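You operate a simulated robot arm through the tools that you are given. There is no shell and no other tool.

You run a simulated robot arm. Do the job below in one go: nothing can be reset, and whatever is moved stays where it is left.

## Task
Clear the stop by switching off and on, then fill the empty hollow.
Fine: pull the table out after.

It is judged by the outcome, as a careful person would: the job done as asked, and still so three seconds after it is handed in. It fails if anything else is knocked over, pushed out of place, dropped, spilled or broken.

## Robot
A 7-joint arm with a fingered hand, fixed in place. Base frame: the origin is on the floor under the middle of its stand, x ahead of it, y to its left, z up. Readings come in m, rad, newtons and seconds.
With the tool pointing down near the work surface it reaches from about 0.36 to 0.7 m from the base axis. Its first joint turns from -1.204 to 3.002 rad. Payload 3.2 kg.
Tool frame: the origin (TCP) lies between the finger pads and is the grasp point; the fingertips stand 0.026 m ahead of it; z points along the fingers, y is the line along which they close. The gripper opens to 0.088 m; its body begins 0.03 m behind the TCP. The gripper is a hand of 5 fingers: y runs from the thumb to the fingers, the wrist lies at [-0.016, -0.108, -0.172] in the tool frame, and closing takes about 1.5 s.
Orientation is that of the tool frame in the base frame, as a unit quaternion [x, y, z, w]. With the fingers straight down and the wrist toward the robot, the tool's x, y and z point along [0, 1, 0], [1, 0, 0] and [0, 0, -1] of the base frame.

## Interface
- The arm moves only by the tool move_arm. Its argument "rows" is a list of rows, each a list of 6 numbers: the shift along the base's x, y, z in m, then the turn, a rotation vector about the base's x, y, z in rad. In form: [[tx, ty, tz, rx, ry, rz], ...]. A call has 1 to 20 rows; each row is the pose to reach, as a shift and turn from the pose commanded when the call began. "fingers" is the finger opening in m, from 0 to 0.088, set as the call begins (left out, the last holds). A row lasts 0.2 s, in which the tool goes at most 0.05 m and 0.15 rad; a call with a longer step from one row to the next is refused whole, and so is a gripper value outside its range. A pose out of reach is approached as far as the arm can. The call stops where the force on the tool passes 50 N (or 10 N more than at its start, if that is more) or the arm is blocked; 0.2 s more then pass. The fingers move at their own pace (about 0.072 m/s each) and stop on an object; they squeeze with about 23 N. The grip force told is the motor's: it shows also when the fingers shut on nothing. Time passes only in rows, and 0.2 s behind the last, so rows that repeat a pose let the fingers close. It gives the time, the measured TCP pose, the force on the tool (base axes), the opening and the grip force at its end, in the units of the frame above (readings bear some noise), with the torque about the TCP (base axes, N m) and any sound that the robot's microphone picked up, and new pictures: "views" is both (left out), scene, wrist or none.
- Cameras (640 x 400 px; columns grow to the right, rows downward): "scene" is fixed at [0.2178, 0.6501, 1.452]; the picture's right is [-0.98, -0.22, 0.00], its down [-0.09, 0.39, -0.92] and it looks along [0.20, -0.89, -0.40] (base axes); focal length 324 px, centre (320, 200). "wrist" rides on the gripper at [0.067, -0.097, -0.117] in the tool frame; the picture's right is [-0.71, 0.33, -0.62], its down [-0.65, -0.65, 0.39] and it looks along [-0.28, 0.68, 0.68] (tool axes); focal length 234 px, centre (320, 200). There is no depth. A picture from a camera that has moved, and an enlarged one, comes with that camera's place and axes in the base frame and with its lens.
- lift_body(by): slides the trunk up (or, below 0, down) by that many m; the arm rides with it, the base frame stays. It gives what a move gives, with no picture.
- finger_targets(index, middle, ring, little, thumb_bend, thumb_turn): sets how far each is bent, from 0 (flat) to 1 (curled in); at 0.3 the hand is open as for a grip, at 0.7 the pads meet at the TCP. One left out holds its place. A second passes; each finger stops where it meets its share of the squeeze, and holds until it gets a number again. A gripper value or a shape takes the hand back. It gives what a move gives, with no picture; readings hold the bend of each and the force on index, middle, ring, little, thumb and palm. thumb_turn goes from beside the hand (0) to across from the fingers (1), as for a grip.
- set_grasp(shape): the hand has 5 fingers and takes this shape, open, in about a second: jaw (thumb against the fingers, like two jaws); tri (thumb and two fingers); tip (a fingertip pinch); poke (one finger out to press); point (the index stretched); flat (the hand flat); cup (the hand cupped); fist (a fist). The gripper value then closes the fingers along that shape, each until it touches; the sizes above hold for jaw. It gives what a move gives, with no picture.
- enlarge(camera, box): a new picture of the part [left, top, right, bottom] of that camera's present view, enlarged. It takes no simulated time.
- finish_job(): hands the job in; it is judged then, once.

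Places have to be worked out from the pictures, the camera data and where the tool is seen. Open the gripper and draw the arm clear of the work before you hand the job in, unless the task says otherwise.

The tools are called by a JSON object that holds its "fn" and its "kwargs". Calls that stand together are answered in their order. move_arm: Moves the arm, as the interface text tells. Its arguments: {"type":"object","properties":{"rows":{"type":"array","items":{"type":"array","items":{"type":"number"}}},"fingers":{"type":"number"},"views":{"type":"string","enum":["both","scene","wrist","none"]}},"required":["rows"]} The other tools are called the same way: lift_body (by) moves the trunk up or down; set_grasp (shape) gives the hand a shape; finger_targets (index, middle, ring, little, thumb_bend, thumb_turn) moves the fingers one by one; enlarge (camera, box) takes an enlarged picture of a part of a camera's view; finish_job () hands the job in.

At the start:

```text
t: 0.0
tcp_pos: [0.3323, -0.216, 1.2373]
ee_rot: [0.707, 0.707, 0.001, -0.001]
force: [0.1, -0.1, 0.3]
ft_torque: [-0.01, -0.01, 0.01]
width: 0.088
finger_force: 0.0
shape: jaw
bend: [0.3, 0.3, 0.3, 0.3, 0.3, 0.97]
finger forces: [0.0, 0.1, 0.1, 0.0, 0.0, 0.1]
trunk travel left (down, up): [-0.75, 0.09]
```

scene: 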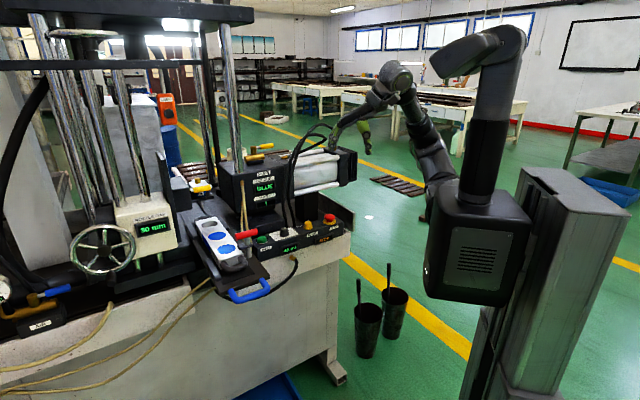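
wrist: 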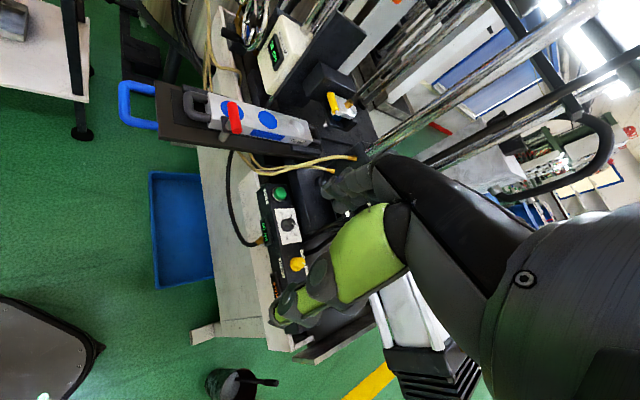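

I start by looking closer at the machine: the control panel, the sliding table and the mould with its hollows.

{"fn": "enlarge", "kwargs": {"camera": "scene", "box": [160, 150, 360, 310]}}

{"fn": "enlarge", "kwargs": {"camera": "scene", "box": [0, 180, 200, 340]}}

{"fn": "enlarge", "kwargs": {"camera": "wrist", "box": [110, 20, 370, 200]}}

{"fn": "enlarge", "kwargs": {"camera": "wrist", "box": [230, 160, 430, 300]}}

```text
2.50 times, centred on (260, 230) of scene
camera zoom: at [0.2178, 0.6501, 1.452], right [-0.98, -0.22, 0.0], down [-0.09, 0.39, -0.92], along [0.2, -0.89, -0.4], focal length 811 px, centre (470, 125)
```

zoom: 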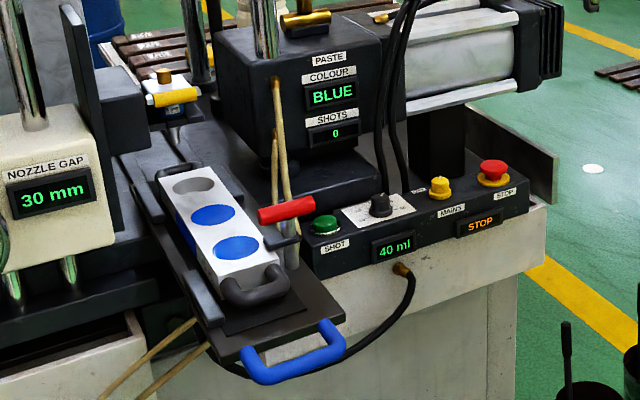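

```text
2.50 times, centred on (100, 260) of scene
camera zoom: at [0.2178, 0.6501, 1.452], right [-0.98, -0.22, 0.0], down [-0.09, 0.39, -0.92], along [0.2, -0.89, -0.4], focal length 811 px, centre (870, 50)
```

zoom: 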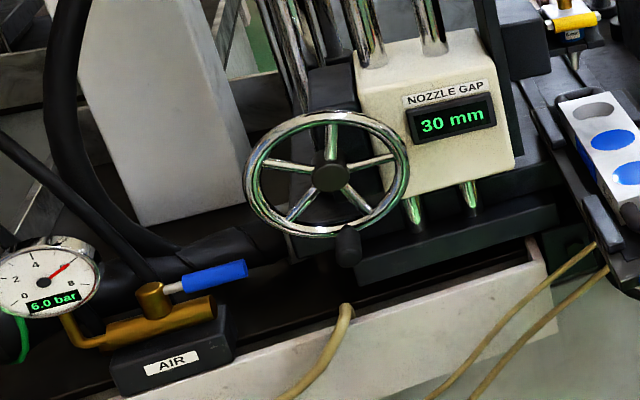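

```text
2.22 times, centred on (240, 110) of wrist
camera zoom: at [0.2345, -0.1491, 1.354], right [0.33, -0.71, 0.62], down [-0.65, -0.65, -0.39], along [0.68, -0.28, -0.68], focal length 520 px, centre (498, 400)
```

zoom: 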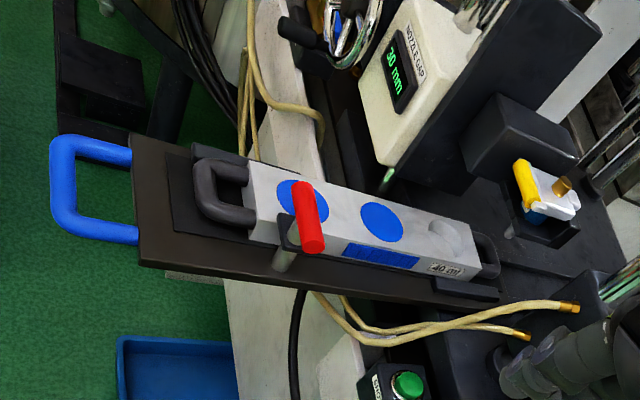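

```text
2.86 times, centred on (330, 230) of wrist
camera zoom: at [0.2345, -0.1491, 1.354], right [0.33, -0.71, 0.62], down [-0.65, -0.65, -0.39], along [0.68, -0.28, -0.68], focal length 669 px, centre (291, 114)
```

zoom: 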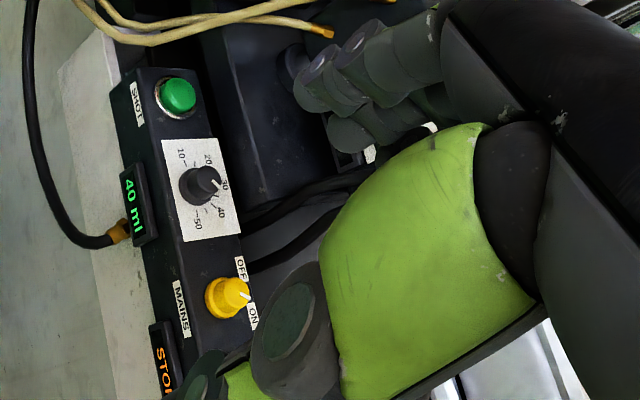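

Next I read the labels at higher magnification: the mould, the valve behind it, and the control box.

{"fn": "enlarge", "kwargs": {"camera": "scene", "box": [165, 165, 265, 228]}}

{"fn": "enlarge", "kwargs": {"camera": "scene", "box": [190, 205, 290, 305]}}

{"fn": "enlarge", "kwargs": {"camera": "scene", "box": [250, 200, 350, 262]}}

{"fn": "enlarge", "kwargs": {"camera": "scene", "box": [160, 0, 320, 100]}}

{"fn": "enlarge", "kwargs": {"camera": "scene", "box": [0, 0, 160, 100]}}

{"fn": "enlarge", "kwargs": {"camera": "scene", "box": [140, 80, 300, 180]}}

{"fn": "enlarge", "kwargs": {"camera": "wrist", "box": [200, 80, 320, 155]}}

{"fn": "enlarge", "kwargs": {"camera": "wrist", "box": [300, 60, 420, 160]}}

```text
6.35 times, centred on (215, 196) of scene
camera zoom: at [0.2178, 0.6501, 1.452], right [-0.98, -0.22, 0.0], down [-0.09, 0.39, -0.92], along [0.2, -0.89, -0.4], focal length 2060 px, centre (987, 222)
```

zoom: 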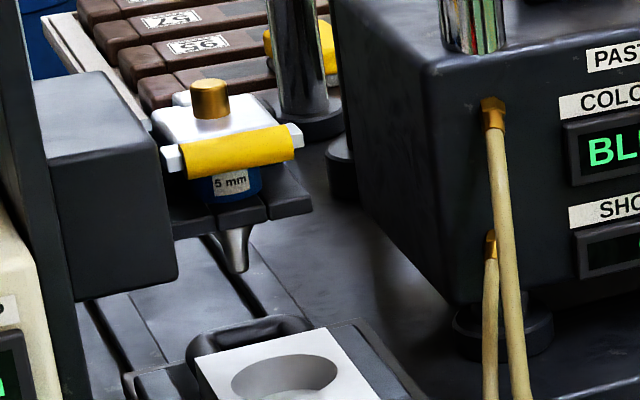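

```text
4.00 times, centred on (240, 255) of scene
camera zoom: at [0.2178, 0.6501, 1.452], right [-0.98, -0.22, 0.0], down [-0.09, 0.39, -0.92], along [0.2, -0.89, -0.4], focal length 1298 px, centre (640, -20)
```

zoom: 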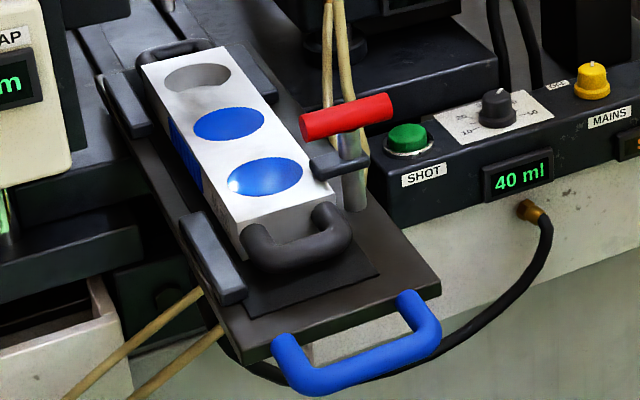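

```text
6.40 times, centred on (300, 231) of scene
camera zoom: at [0.2178, 0.6501, 1.452], right [-0.98, -0.22, 0.0], down [-0.09, 0.39, -0.92], along [0.2, -0.89, -0.4], focal length 2077 px, centre (448, 2)
```

zoom: 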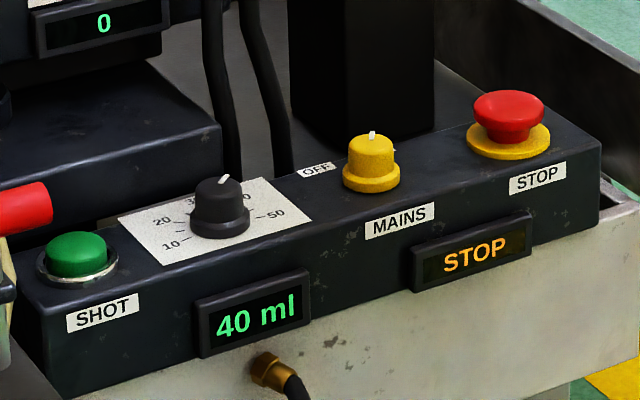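

```text
4.00 times, centred on (240, 50) of scene
camera zoom: at [0.2178, 0.6501, 1.452], right [-0.98, -0.22, 0.0], down [-0.09, 0.39, -0.92], along [0.2, -0.89, -0.4], focal length 1298 px, centre (640, 800)
```

zoom: 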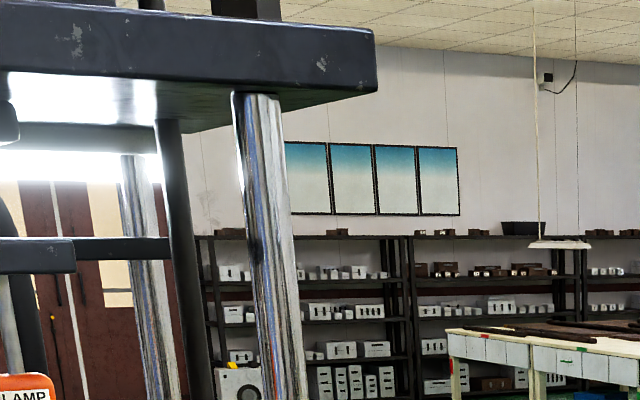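

```text
4.00 times, centred on (80, 50) of scene
camera zoom: at [0.2178, 0.6501, 1.452], right [-0.98, -0.22, 0.0], down [-0.09, 0.39, -0.92], along [0.2, -0.89, -0.4], focal length 1298 px, centre (1280, 800)
```

zoom: 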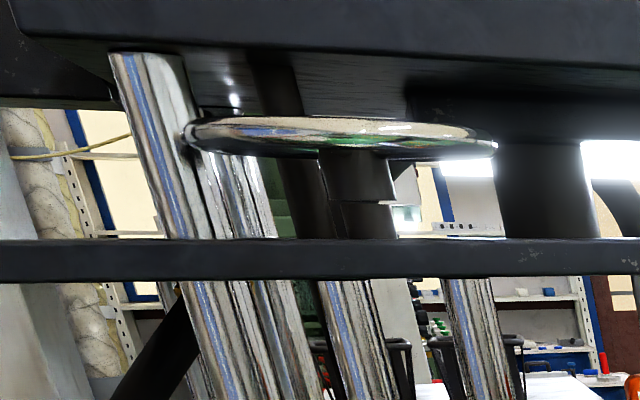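

```text
4.00 times, centred on (220, 130) of scene
camera zoom: at [0.2178, 0.6501, 1.452], right [-0.98, -0.22, 0.0], down [-0.09, 0.39, -0.92], along [0.2, -0.89, -0.4], focal length 1298 px, centre (720, 480)
```

zoom: 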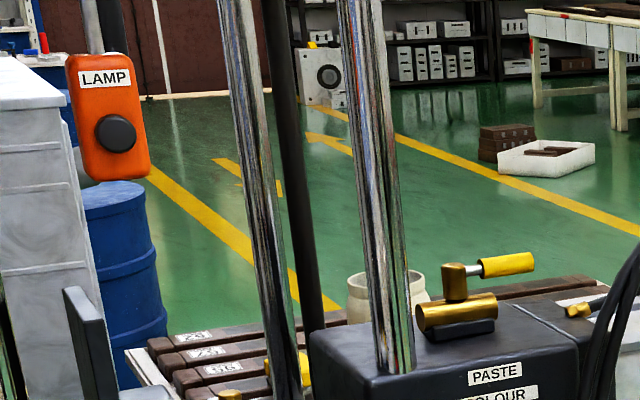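

```text
5.33 times, centred on (260, 118) of wrist
camera zoom: at [0.2345, -0.1491, 1.354], right [0.33, -0.71, 0.62], down [-0.65, -0.65, -0.39], along [0.68, -0.28, -0.68], focal length 1249 px, centre (640, 640)
```

zoom: 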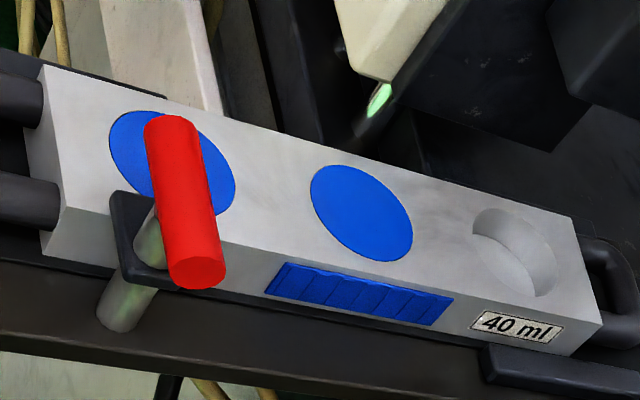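

```text
4.00 times, centred on (360, 110) of wrist
camera zoom: at [0.2345, -0.1491, 1.354], right [0.33, -0.71, 0.62], down [-0.65, -0.65, -0.39], along [0.68, -0.28, -0.68], focal length 937 px, centre (160, 560)
```

zoom: 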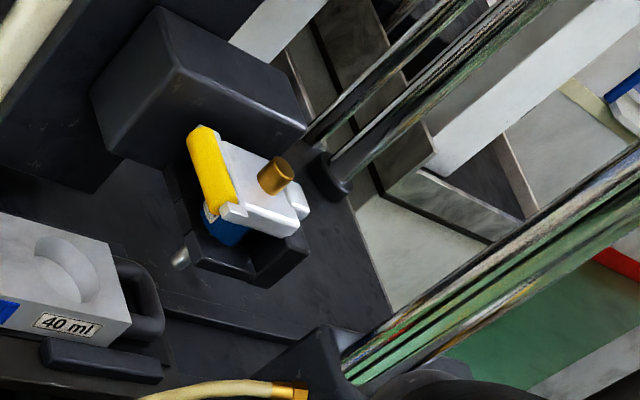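

The nozzle tip works out near (0.806, -0.206, 1.007) and the empty hollow near (0.756, -0.156, 0.972). MAINS is near (0.49, -0.36, 0.895) and SHOT near (0.616, -0.233, 0.894). I zoom in on the mains knob markings, the nozzle label and the clamp.

{"fn": "enlarge", "kwargs": {"camera": "wrist", "box": [275, 230, 335, 275]}}

{"fn": "enlarge", "kwargs": {"camera": "wrist", "box": [260, 175, 320, 225]}}

{"fn": "enlarge", "kwargs": {"camera": "scene", "box": [180, 175, 230, 210]}}

{"fn": "enlarge", "kwargs": {"camera": "scene", "box": [290, 205, 350, 245]}}

{"fn": "enlarge", "kwargs": {"camera": "scene", "box": [220, 200, 280, 250]}}

```text
8.89 times, centred on (305, 252) of wrist
camera zoom: at [0.2345, -0.1491, 1.354], right [0.33, -0.71, 0.62], down [-0.65, -0.65, -0.39], along [0.68, -0.28, -0.68], focal length 2082 px, centre (453, -267)
```

zoom: 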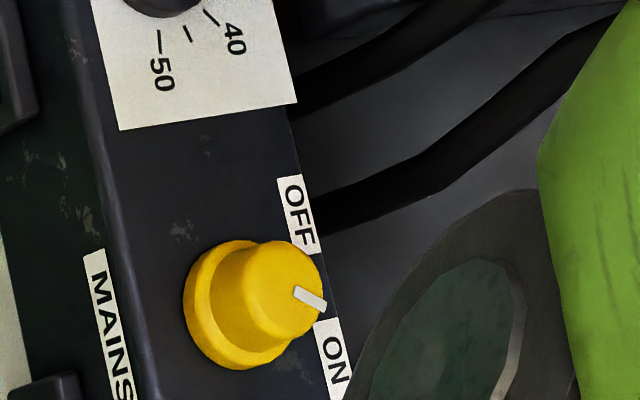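

```text
8.00 times, centred on (290, 200) of wrist
camera zoom: at [0.2345, -0.1491, 1.354], right [0.33, -0.71, 0.62], down [-0.65, -0.65, -0.39], along [0.68, -0.28, -0.68], focal length 1873 px, centre (560, 200)
```

zoom: 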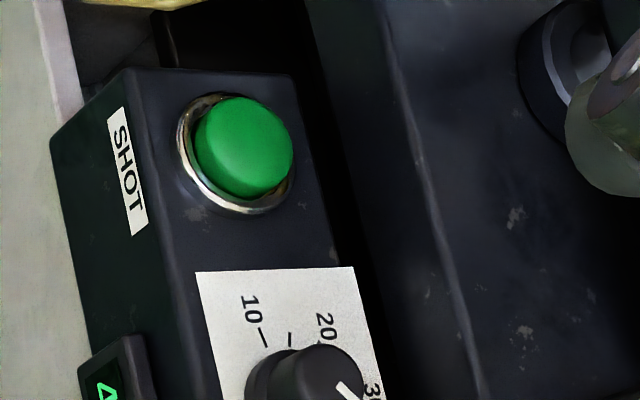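

```text
11.43 times, centred on (205, 192) of scene
camera zoom: at [0.2178, 0.6501, 1.452], right [-0.98, -0.22, 0.0], down [-0.09, 0.39, -0.92], along [0.2, -0.89, -0.4], focal length 3708 px, centre (1634, 286)
```

zoom: 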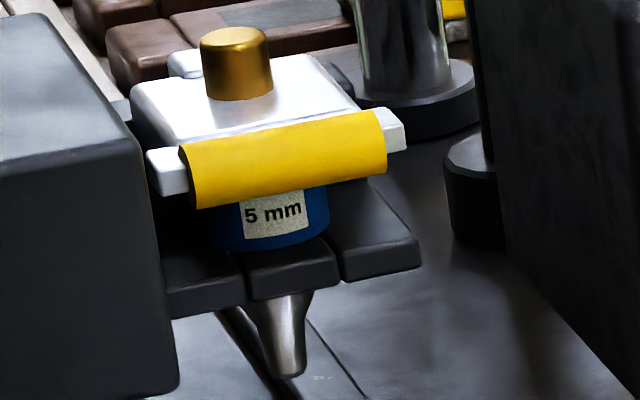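

```text
10.00 times, centred on (320, 225) of scene
camera zoom: at [0.2178, 0.6501, 1.452], right [-0.98, -0.22, 0.0], down [-0.09, 0.39, -0.92], along [0.2, -0.89, -0.4], focal length 3245 px, centre (320, -50)
```

zoom: 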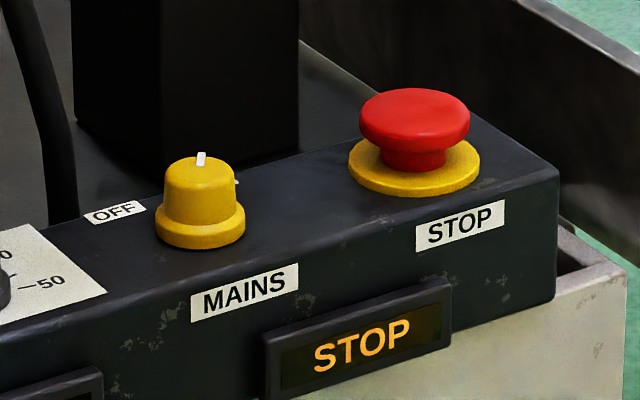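

```text
8.00 times, centred on (250, 225) of scene
camera zoom: at [0.2178, 0.6501, 1.452], right [-0.98, -0.22, 0.0], down [-0.09, 0.39, -0.92], along [0.2, -0.89, -0.4], focal length 2596 px, centre (880, 0)
```

zoom: 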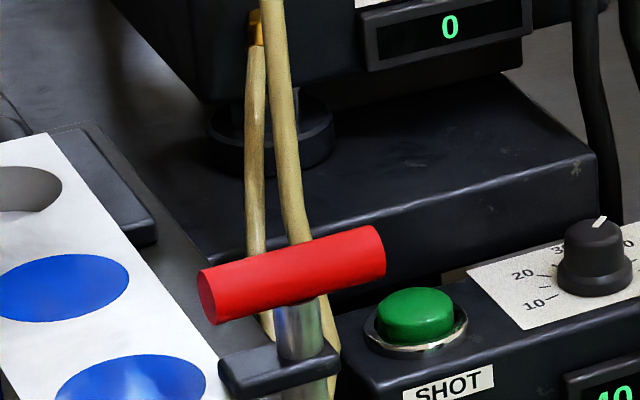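

The MAINS mark points to ON, with OFF about 80° counter-clockwise seen from above, and the STOP button is up. I turn the hand to face the panel and come down in front of and above it.

{"fn": "move_arm", "kwargs": {"rows": [[0.015, -0.0125, -0.02, 0, 0, -0.13], [0.03, -0.025, -0.04, 0, 0, -0.26], [0.045, -0.0375, -0.06, 0, 0, -0.39], [0.06, -0.05, -0.08, 0, 0, -0.52], [0.07, -0.0625, -0.1, 0, 0, -0.65], [0.08, -0.07, -0.12, 0, 0, -0.785], [0.08, -0.07, -0.12, 0, 0, -0.785]], "views": "both"}}

```text
t: 1.6
tcp_pos: [0.4127, -0.2867, 1.117]
ee_rot: [0.924, 0.382, 0.0, 0.0]
force: [0.6, -0.4, -1.0]
ft_torque: [0.0, 0.02, -0.02]
width: 0.0879
finger_force: 0.1
shape: jaw
bend: [0.3, 0.3, 0.3, 0.3, 0.3, 0.97]
finger forces: [0.0, 0.1, 0.1, 0.1, 0.1, 0.0]
trunk travel left (down, up): [-0.75, 0.09]
camera wrist: at [0.3901, -0.1704, 1.2326], right [-0.27, -0.73, 0.62], down [-0.92, 0.01, -0.39], along [0.28, -0.68, -0.68], focal length 234 px, centre (320, 200)
```

scene: 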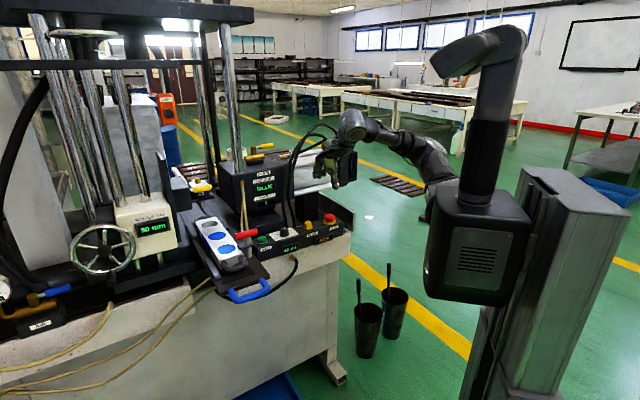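
wrist: 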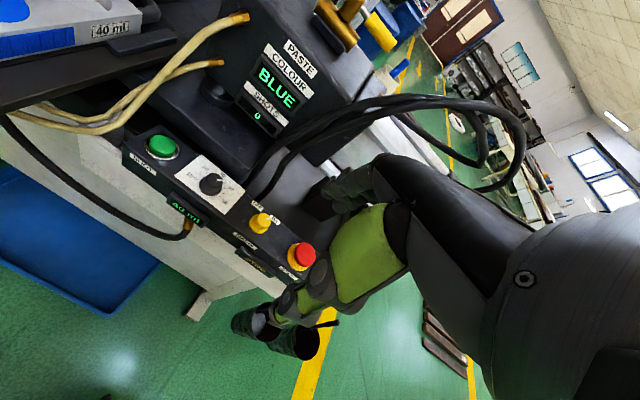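

The hand faces the panel now. I check its clearance to the hoses and re-measure the panel controls from this view.

{"fn": "enlarge", "kwargs": {"camera": "scene", "box": [250, 100, 410, 250]}}

{"fn": "enlarge", "kwargs": {"camera": "wrist", "box": [130, 120, 330, 280]}}

{"fn": "enlarge", "kwargs": {"camera": "wrist", "box": [220, 185, 330, 285]}}

```text
2.67 times, centred on (330, 175) of scene
camera zoom: at [0.2178, 0.6501, 1.452], right [-0.98, -0.22, 0.0], down [-0.09, 0.39, -0.92], along [0.2, -0.89, -0.4], focal length 865 px, centre (293, 267)
```

zoom: 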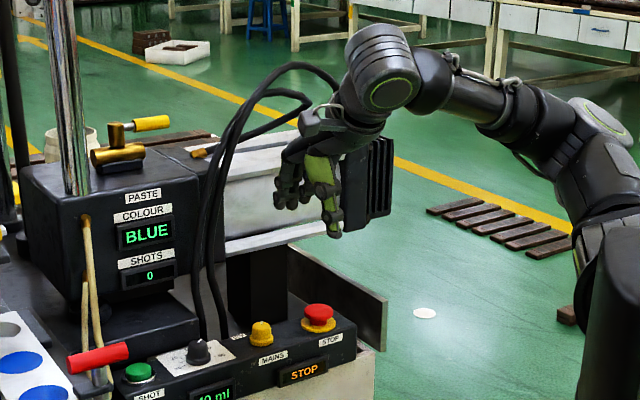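

```text
2.50 times, centred on (230, 200) of wrist
camera zoom: at [0.3901, -0.1704, 1.2326], right [-0.27, -0.73, 0.62], down [-0.92, 0.01, -0.39], along [0.28, -0.68, -0.68], focal length 585 px, centre (545, 200)
```

zoom: 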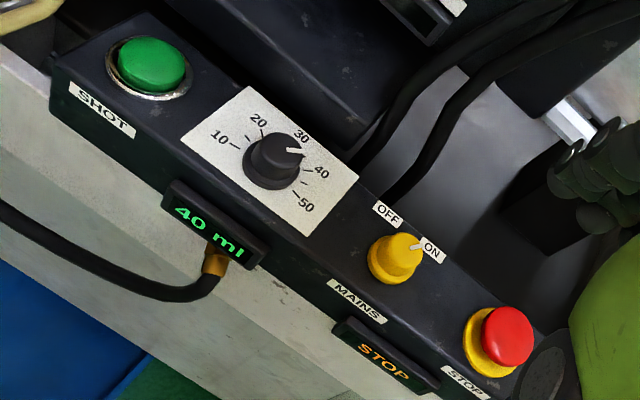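

```text
4.00 times, centred on (275, 235) of wrist
camera zoom: at [0.3901, -0.1704, 1.2326], right [-0.27, -0.73, 0.62], down [-0.92, 0.01, -0.39], along [0.28, -0.68, -0.68], focal length 937 px, centre (500, 60)
```

zoom: 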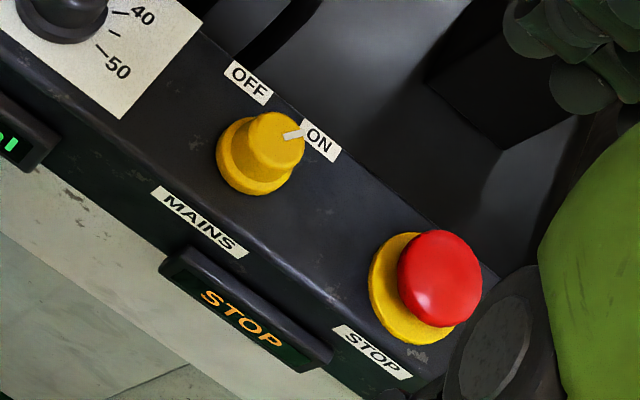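

The panel is parallel to the machine front, and a hose sits about 8 cm behind MAINS. I try the three-finger shape for the knob and look at how the hand sits.

{"fn": "set_grasp", "kwargs": {"shape": "tri"}}

{"fn": "enlarge", "kwargs": {"camera": "scene", "box": [300, 120, 380, 200]}}

{"fn": "enlarge", "kwargs": {"camera": "wrist", "box": [240, 130, 440, 340]}}

```text
t: 2.5
tcp_pos: [0.4107, -0.2868, 1.117]
ee_rot: [0.924, 0.383, 0.0, 0.0]
force: [0.7, 0.2, -0.6]
ft_torque: [0.0, 0.0, -0.01]
width: 0.0877
finger_force: 0.0
shape: tri
bend: [0.3, 0.3, 0.99, 0.99, 0.3, 0.97]
finger forces: [0.1, 0.1, 0.1, 0.1, 0.0, 0.0]
trunk travel left (down, up): [-0.75, 0.09]
```

```text
5.00 times, centred on (340, 160) of scene
camera zoom: at [0.2178, 0.6501, 1.452], right [-0.98, -0.22, 0.0], down [-0.09, 0.39, -0.92], along [0.2, -0.89, -0.4], focal length 1622 px, centre (220, 400)
```

zoom: 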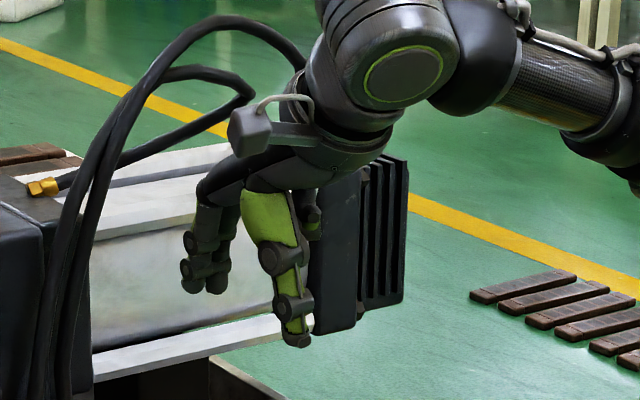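

```text
1.90 times, centred on (340, 235) of wrist
camera zoom: at [0.3902, -0.1703, 1.2327], right [-0.27, -0.73, 0.62], down [-0.92, 0.0, -0.39], along [0.28, -0.68, -0.68], focal length 446 px, centre (282, 133)
```

zoom: 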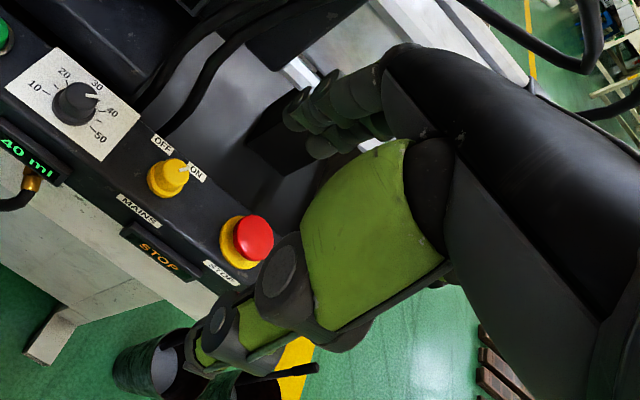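

Index, middle and thumb close centred on the TCP, and the other two fingers are curled away. Two wrist views put the knob at about (0.4915, -0.361), with its top near z 0.913 and the panel near 0.885. I move above it with the hand turned along the ON direction.

{"fn": "move_arm", "kwargs": {"rows": [[0.013, -0.012, -0.02, 0, 0, -0.13], [0.027, -0.025, -0.04, 0, 0, -0.26], [0.041, -0.038, -0.06, 0, 0, -0.39], [0.055, -0.05, -0.08, 0, 0, -0.52], [0.068, -0.064, -0.1, 0, 0, -0.646], [0.079, -0.075, -0.117, 0, 0, -0.646], [0.079, -0.075, -0.117, 0, 0, -0.646]], "fingers": 0.07, "views": "both"}}

{"fn": "enlarge", "kwargs": {"camera": "scene", "box": [260, 140, 380, 260]}}

{"fn": "enlarge", "kwargs": {"camera": "wrist", "box": [180, 120, 380, 330]}}

```text
t: 4.1
tcp_pos: [0.4918, -0.3611, 1.0004]
ee_rot: [0.998, 0.069, 0.0, 0.0]
force: [0.5, -0.4, 0.4]
ft_torque: [-0.04, -0.01, -0.01]
width: 0.0703
finger_force: 0.1
shape: tri
bend: [0.38, 0.33, 0.99, 0.99, 0.08, 0.98]
finger forces: [0.1, 0.1, 0.1, 0.0, 0.0, 0.0]
trunk travel left (down, up): [-0.75, 0.09]
camera wrist: at [0.5444, -0.2546, 1.1177], right [-0.66, -0.43, 0.62], down [-0.73, 0.56, -0.39], along [-0.18, -0.71, -0.68], focal length 234 px, centre (320, 200)
```

scene: 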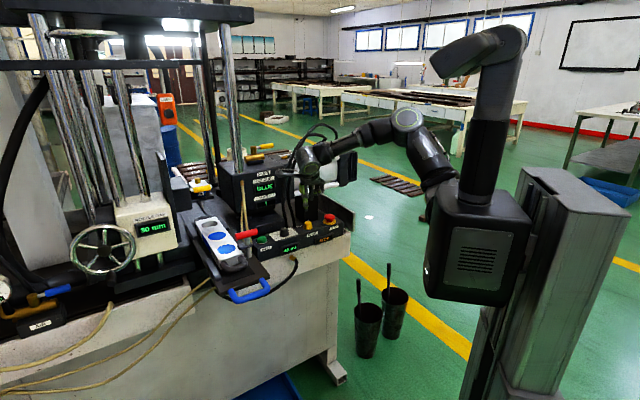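
wrist: 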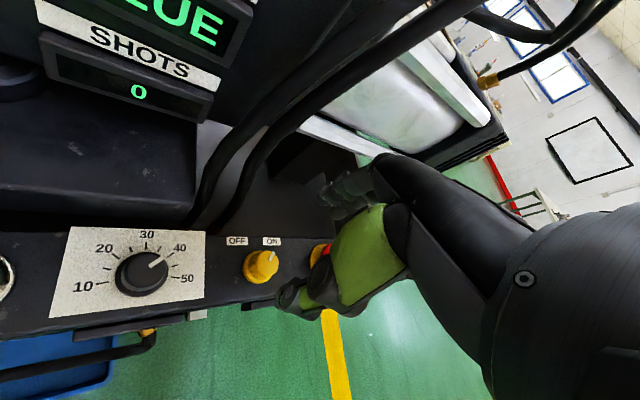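

```text
3.33 times, centred on (320, 200) of scene
camera zoom: at [0.2178, 0.6501, 1.452], right [-0.98, -0.22, 0.0], down [-0.09, 0.39, -0.92], along [0.2, -0.89, -0.4], focal length 1082 px, centre (320, 200)
```

zoom: 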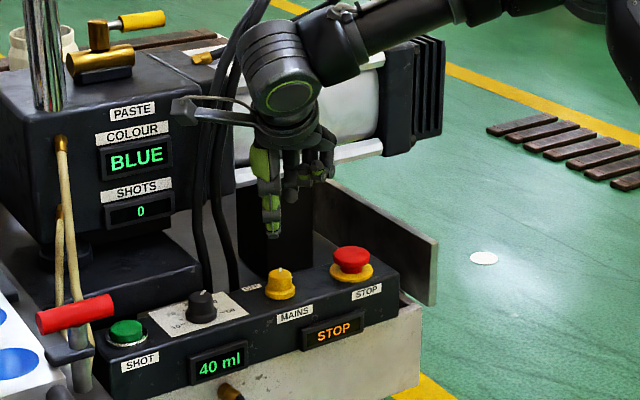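

```text
1.90 times, centred on (280, 225) of wrist
camera zoom: at [0.5444, -0.2546, 1.1177], right [-0.66, -0.43, 0.62], down [-0.73, 0.56, -0.39], along [-0.18, -0.71, -0.68], focal length 446 px, centre (396, 152)
```

zoom: 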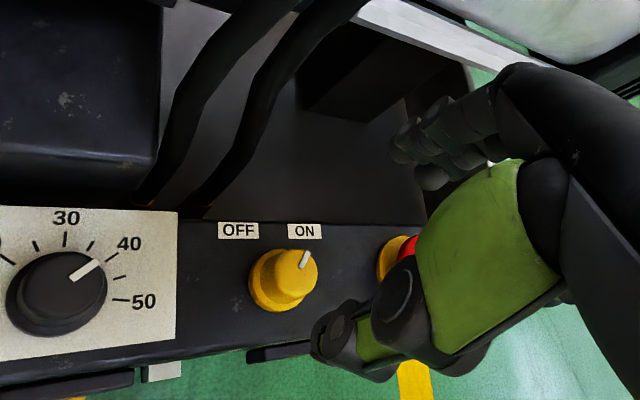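

The knob re-measures at about (0.492, -0.359), which is 2 mm from the TCP line. I come down partway and check alignment before closing in.

{"fn": "move_arm", "kwargs": {"rows": [[0.0, 0.002, -0.03, 0, 0, 0], [0.0, 0.002, -0.055, 0, 0, 0], [0.0, 0.002, -0.06, 0, 0, 0]], "views": "both"}}

{"fn": "enlarge", "kwargs": {"camera": "scene", "box": [275, 170, 355, 250]}}

{"fn": "enlarge", "kwargs": {"camera": "wrist", "box": [220, 160, 400, 330]}}

```text
t: 4.9
tcp_pos: [0.4922, -0.3595, 0.9417]
ee_rot: [0.998, 0.068, 0.001, 0.001]
force: [0.1, 0.7, -0.1]
ft_torque: [-0.03, 0.01, 0.02]
width: 0.0705
finger_force: 0.1
shape: tri
bend: [0.38, 0.33, 0.99, 0.99, 0.08, 0.98]
finger forces: [0.0, 0.0, 0.0, 0.1, 0.0, 0.0]
trunk travel left (down, up): [-0.75, 0.09]
camera wrist: at [0.5439, -0.2542, 1.0579], right [-0.66, -0.43, 0.62], down [-0.73, 0.56, -0.39], along [-0.18, -0.71, -0.68], focal length 234 px, centre (320, 200)
```

scene: 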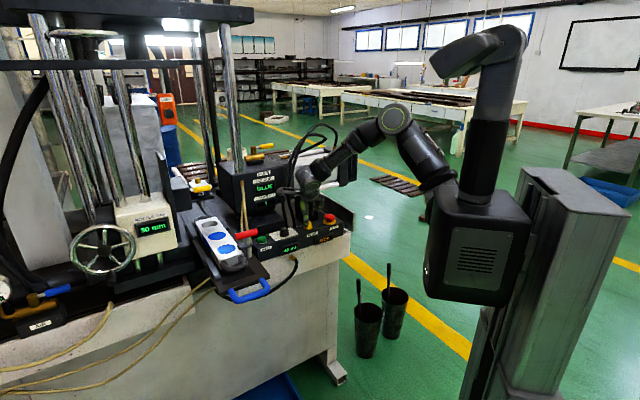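
wrist: 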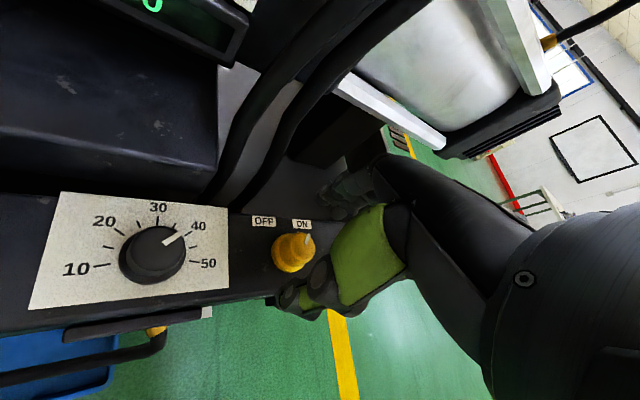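

```text
5.00 times, centred on (315, 210) of scene
camera zoom: at [0.2178, 0.6501, 1.452], right [-0.98, -0.22, 0.0], down [-0.09, 0.39, -0.92], along [0.2, -0.89, -0.4], focal length 1622 px, centre (345, 150)
```

zoom: 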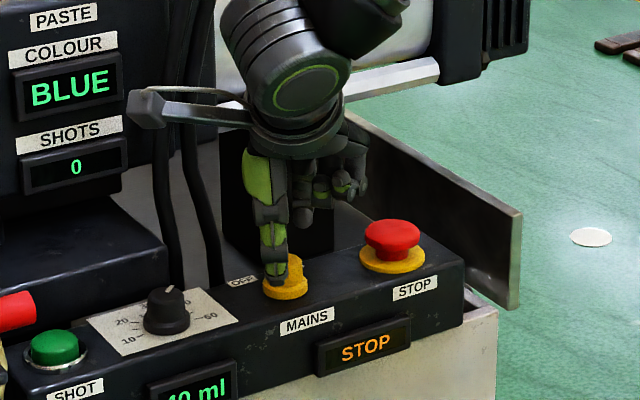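

```text
2.35 times, centred on (310, 245) of wrist
camera zoom: at [0.5439, -0.2542, 1.0579], right [-0.66, -0.43, 0.62], down [-0.73, 0.56, -0.39], along [-0.18, -0.71, -0.68], focal length 551 px, centre (344, 94)
```

zoom: 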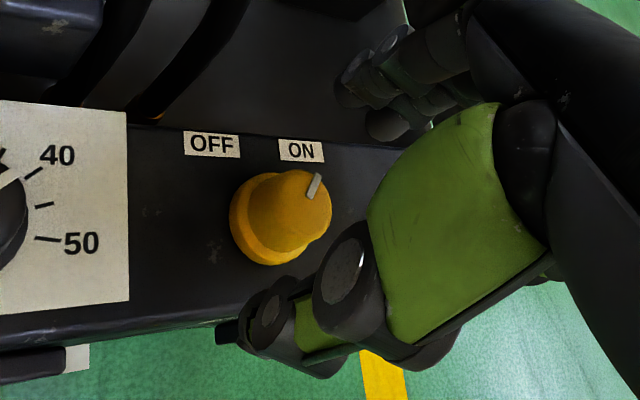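

Alignment looks good and the curled fingers sit well above STOP. I lower the last 2.4 cm around the knob.

{"fn": "move_arm", "kwargs": {"rows": [[0.001, 0.0, -0.012, 0, 0, 0], [0.001, 0.0, -0.024, 0, 0, 0], [0.001, 0.0, -0.024, 0, 0, 0]], "views": "none"}}

{"fn": "move_arm", "kwargs": {"rows": [[0, 0, 0, 0, 0, 0], [0, 0, 0, 0, 0, 0], [0, 0, 0, 0, 0, 0], [0, 0, 0, 0, 0, 0], [0, 0, 0, 0, 0, 0], [0, 0, 0, 0, 0, 0]], "fingers": 0.01, "views": "both"}}

{"fn": "enlarge", "kwargs": {"camera": "scene", "box": [275, 170, 355, 250]}}

{"fn": "enlarge", "kwargs": {"camera": "wrist", "box": [220, 160, 400, 330]}}

```text
t: 5.7
tcp_pos: [0.4923, -0.3591, 0.9173]
ee_rot: [0.998, 0.068, 0.0, 0.0]
force: [-0.3, 0.6, 0.5]
ft_torque: [-0.01, -0.01, 0.02]
width: 0.0702
finger_force: 0.0
shape: tri
bend: [0.38, 0.33, 0.99, 0.99, 0.08, 0.98]
finger forces: [0.0, 0.0, 0.1, 0.0, 0.0, 0.0]
trunk travel left (down, up): [-0.75, 0.09]
```

```text
t: 7.1
tcp_pos: [0.4917, -0.3599, 0.9174]
ee_rot: [0.998, 0.07, 0.0, 0.0]
force: [-0.3, -0.2, -0.1]
ft_torque: [-0.05, 0.01, 0.0]
width: 0.02
finger_force: 22.7
shape: tri
bend: [0.61, 0.55, 1.0, 1.0, 0.48, 1.0]
finger forces: [9.3, 10.8, 0.0, 0.1, 19.4, 0.0]
trunk travel left (down, up): [-0.75, 0.09]
camera wrist: at [0.5445, -0.2532, 1.0337], right [-0.65, -0.43, 0.62], down [-0.73, 0.56, -0.39], along [-0.18, -0.71, -0.68], focal length 234 px, centre (320, 200)
```

scene: 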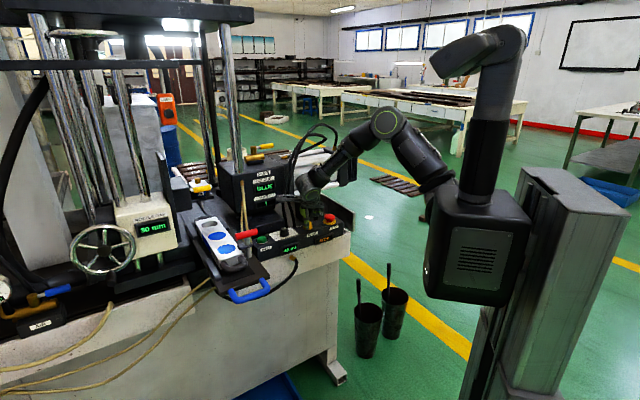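
wrist: 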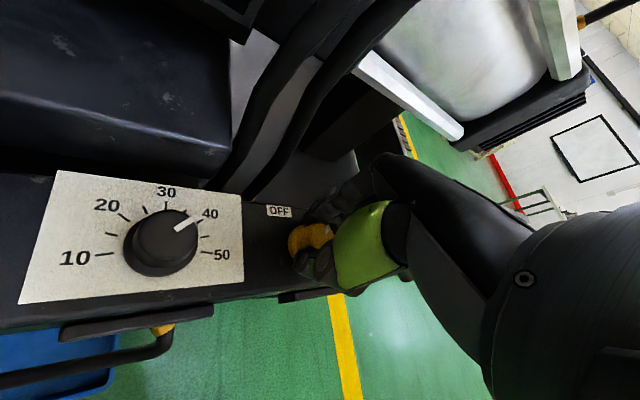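

```text
5.00 times, centred on (315, 210) of scene
camera zoom: at [0.2178, 0.6501, 1.452], right [-0.98, -0.22, 0.0], down [-0.09, 0.39, -0.92], along [0.2, -0.89, -0.4], focal length 1622 px, centre (345, 150)
```

zoom: 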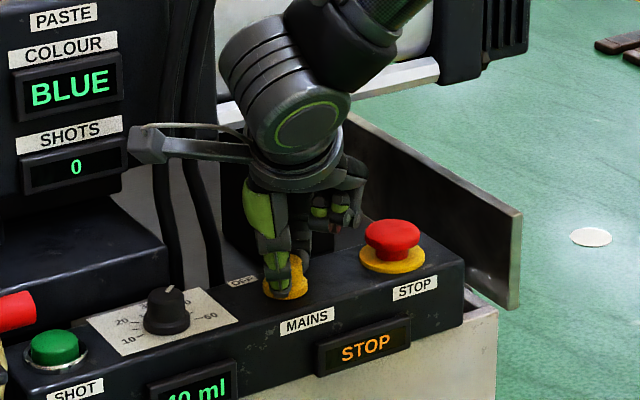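

```text
2.35 times, centred on (310, 245) of wrist
camera zoom: at [0.5445, -0.2532, 1.0337], right [-0.65, -0.43, 0.62], down [-0.73, 0.56, -0.39], along [-0.18, -0.71, -0.68], focal length 551 px, centre (344, 94)
```

zoom: 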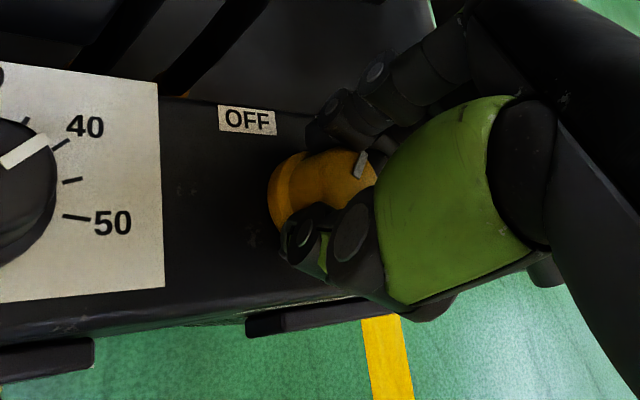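

The knob is gripped (width 20 mm, thumb 19 N against the two fingers). I turn it counter-clockwise toward OFF.

{"fn": "move_arm", "kwargs": {"rows": [[0, 0, 0, 0, 0, 0.13], [0, 0, 0, 0, 0, 0.26], [0, 0, 0, 0, 0, 0.39], [0, 0, 0, 0, 0, 0.52], [0, 0, 0, 0, 0, 0.65], [0, 0, 0, 0, 0, 0.78], [0, 0, 0, 0, 0, 0.91], [0, 0, 0, 0, 0, 1.04], [0, 0, 0, 0, 0, 1.17]], "views": "both"}}

{"fn": "enlarge", "kwargs": {"camera": "scene", "box": [245, 170, 355, 260]}}

{"fn": "enlarge", "kwargs": {"camera": "wrist", "box": [220, 160, 400, 330]}}

```text
t: 9.1
tcp_pos: [0.4901, -0.359, 0.9178]
ee_rot: [0.793, 0.61, 0.001, 0.001]
force: [-5.1, -2.5, 4.4]
ft_torque: [-0.04, 0.11, -0.02]
width: 0.0198
finger_force: 23.0
shape: tri
bend: [0.62, 0.55, 1.0, 1.0, 0.48, 1.0]
finger forces: [8.7, 11.3, 0.1, 0.0, 24.2, 0.0]
trunk travel left (down, up): [-0.75, 0.09]
camera wrist: at [0.4126, -0.27, 1.0336], right [0.14, -0.77, 0.62], down [-0.8, -0.46, -0.39], along [0.59, -0.44, -0.68], focal length 234 px, centre (320, 200)
```

scene: 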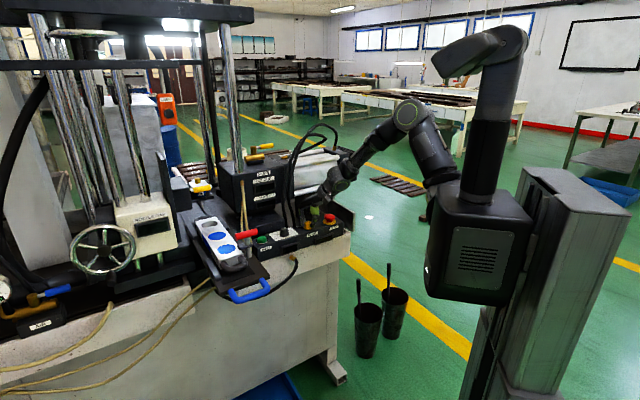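
wrist: 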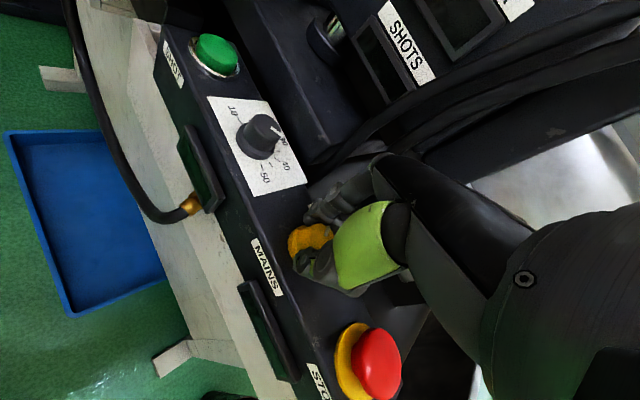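

```text
4.44 times, centred on (300, 215) of scene
camera zoom: at [0.2178, 0.6501, 1.452], right [-0.98, -0.22, 0.0], down [-0.09, 0.39, -0.92], along [0.2, -0.89, -0.4], focal length 1442 px, centre (409, 133)
```

zoom: 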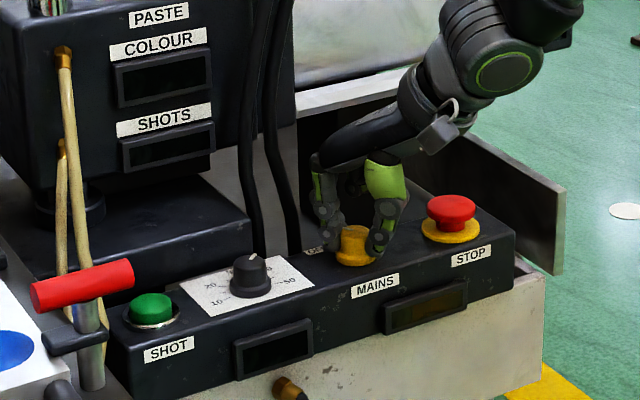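

```text
2.35 times, centred on (310, 245) of wrist
camera zoom: at [0.4126, -0.27, 1.0336], right [0.14, -0.77, 0.62], down [-0.8, -0.46, -0.39], along [0.59, -0.44, -0.68], focal length 551 px, centre (344, 94)
```

zoom: 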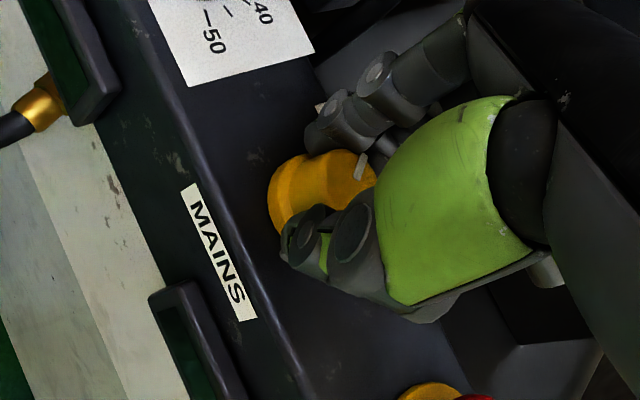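

All displays went dark, so the mains is off. I hold for about a second, then turn it clockwise back to ON.

{"fn": "move_arm", "kwargs": {"rows": [[0, 0, 0, 0, 0, 0.04], [0, 0, 0, 0, 0, 0.04], [0, 0, 0, 0, 0, 0.04], [0, 0, 0, 0, 0, 0.04], [0, 0, 0, 0, 0, 0.04]], "views": "none"}}

{"fn": "move_arm", "kwargs": {"rows": [[0, 0, 0, 0, 0, -0.13], [0, 0, 0, 0, 0, -0.26], [0, 0, 0, 0, 0, -0.39], [0, 0, 0, 0, 0, -0.52], [0, 0, 0, 0, 0, -0.65], [0, 0, 0, 0, 0, -0.78], [0, 0, 0, 0, 0, -0.91], [0, 0, 0, 0, 0, -1.04], [0, 0, 0, 0, 0, -1.17], [0, 0, 0, 0, 0, -1.23]], "views": "both"}}

{"fn": "enlarge", "kwargs": {"camera": "scene", "box": [245, 170, 355, 260]}}

{"fn": "enlarge", "kwargs": {"camera": "wrist", "box": [220, 160, 400, 330]}}

```text
t: 10.3
tcp_pos: [0.4915, -0.3594, 0.9182]
ee_rot: [0.781, 0.625, 0.001, 0.001]
force: [-4.9, -2.8, 3.9]
ft_torque: [-0.05, 0.08, -0.03]
width: 0.0196
finger_force: 23.7
shape: tri
bend: [0.62, 0.55, 1.0, 1.0, 0.48, 1.0]
finger forces: [8.9, 12.1, 0.0, 0.1, 24.1, 0.0]
trunk travel left (down, up): [-0.75, 0.09]
```

```text
t: 12.5
tcp_pos: [0.4925, -0.3592, 0.9179]
ee_rot: [0.998, 0.059, 0.003, 0.001]
force: [4.0, -2.7, 10.0]
ft_torque: [-0.14, -0.05, 0.1]
width: 0.0197
finger_force: 23.2
shape: tri
bend: [0.61, 0.55, 1.0, 1.0, 0.48, 1.0]
finger forces: [13.0, 13.7, 0.0, 0.1, 20.9, 0.1]
trunk travel left (down, up): [-0.75, 0.09]
camera wrist: at [0.5466, -0.254, 1.0336], right [-0.67, -0.41, 0.62], down [-0.72, 0.57, -0.39], along [-0.2, -0.71, -0.68], focal length 234 px, centre (320, 200)
```

scene: 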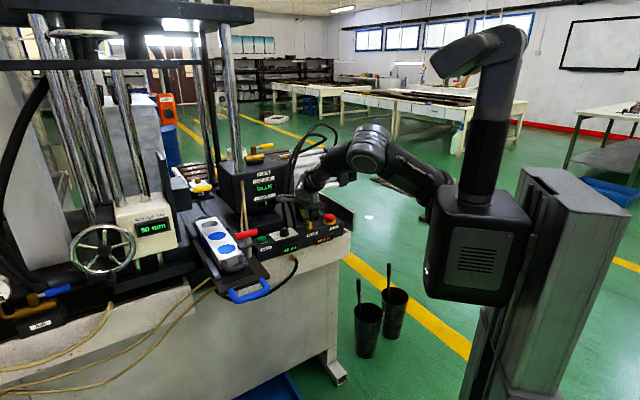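
wrist: 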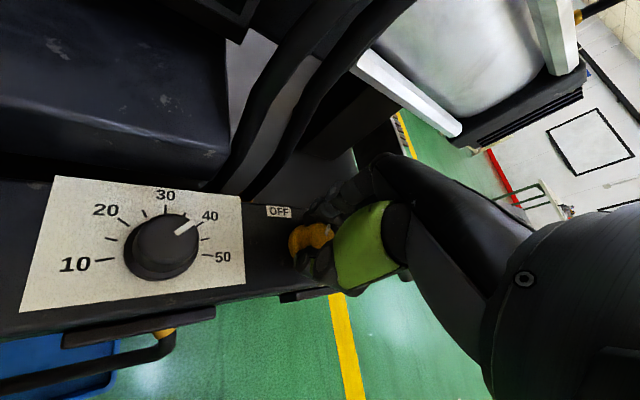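

```text
4.44 times, centred on (300, 215) of scene
camera zoom: at [0.2178, 0.6501, 1.452], right [-0.98, -0.22, 0.0], down [-0.09, 0.39, -0.92], along [0.2, -0.89, -0.4], focal length 1442 px, centre (409, 133)
```

zoom: 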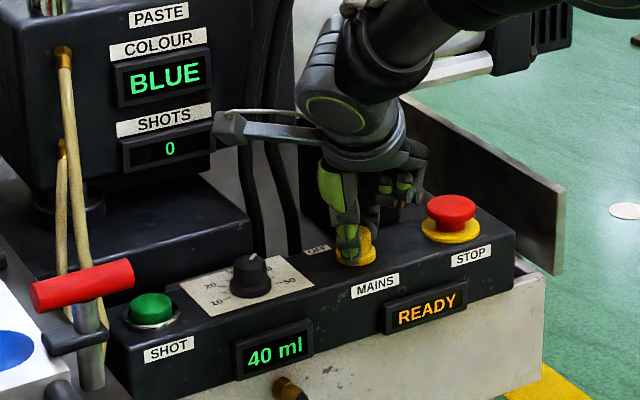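

```text
2.35 times, centred on (310, 245) of wrist
camera zoom: at [0.5466, -0.254, 1.0336], right [-0.67, -0.41, 0.62], down [-0.72, 0.57, -0.39], along [-0.2, -0.71, -0.68], focal length 551 px, centre (344, 94)
```

zoom: 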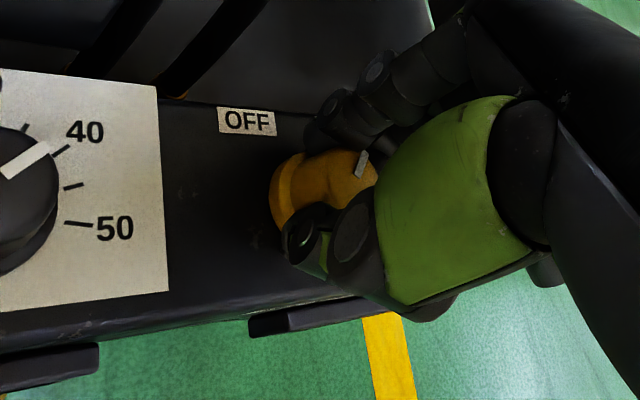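

The display now reads READY, with BLUE and 40 ml unchanged. I relax the twist, open the fingers and lift straight up.

{"fn": "move_arm", "kwargs": {"rows": [[0, 0, 0, 0, 0, 0.02], [0, 0, 0, 0, 0, 0.02], [0, 0, 0, 0, 0, 0.02], [0, 0, 0, 0, 0, 0.02], [0, 0, 0, 0, 0, 0.02]], "fingers": 0.07, "views": "none"}}

{"fn": "move_arm", "kwargs": {"rows": [[0, 0, 0.03, 0, 0, 0], [0, 0, 0.06, 0, 0, 0], [0, 0, 0.1, 0, 0, 0], [-0.02, 0.02, 0.14, 0, 0, 0], [-0.04, 0.04, 0.17, 0, 0, 0.1]], "views": "both"}}

{"fn": "enlarge", "kwargs": {"camera": "scene", "box": [245, 170, 355, 260]}}

```text
t: 13.7
tcp_pos: [0.492, -0.3589, 0.917]
ee_rot: [0.998, 0.07, 0.0, 0.0]
force: [0.3, -1.3, 0.3]
ft_torque: [-0.02, 0.01, -0.03]
width: 0.0695
finger_force: 0.1
shape: tri
bend: [0.38, 0.33, 0.99, 0.99, 0.08, 0.98]
finger forces: [0.1, 0.0, 0.0, 0.0, 0.0, 0.0]
trunk travel left (down, up): [-0.75, 0.09]
```

```text
t: 14.9
tcp_pos: [0.4473, -0.3171, 1.0865]
ee_rot: [0.993, 0.118, 0.0, -0.001]
force: [-0.7, -0.2, 0.6]
ft_torque: [-0.02, -0.04, 0.01]
width: 0.0697
finger_force: 0.0
shape: tri
bend: [0.38, 0.33, 0.99, 0.99, 0.08, 0.98]
finger forces: [0.1, 0.1, 0.0, 0.0, 0.0, 0.0]
trunk travel left (down, up): [-0.75, 0.09]
camera wrist: at [0.4897, -0.2077, 1.2026], right [-0.61, -0.49, 0.62], down [-0.79, 0.48, -0.39], along [-0.11, -0.72, -0.68], focal length 234 px, centre (320, 200)
```

scene: 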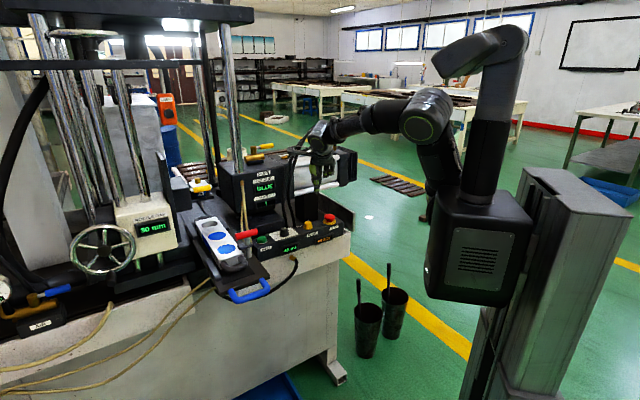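
wrist: 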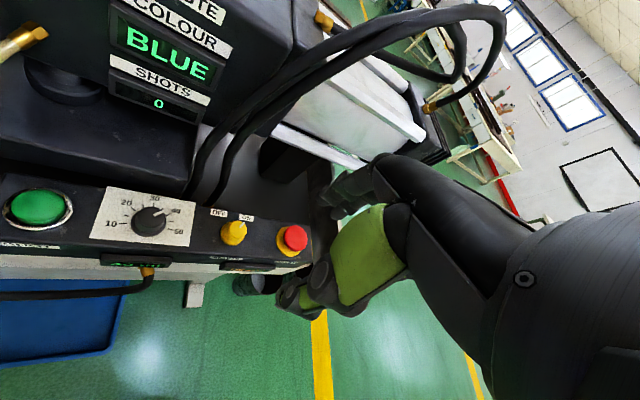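

```text
4.44 times, centred on (300, 215) of scene
camera zoom: at [0.2178, 0.6501, 1.452], right [-0.98, -0.22, 0.0], down [-0.09, 0.39, -0.92], along [0.2, -0.89, -0.4], focal length 1442 px, centre (409, 133)
```

zoom: 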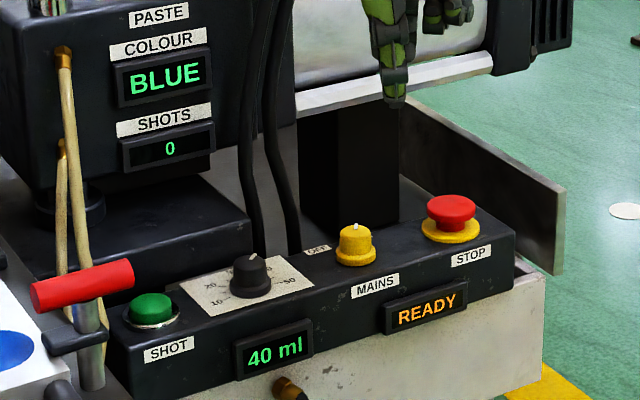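

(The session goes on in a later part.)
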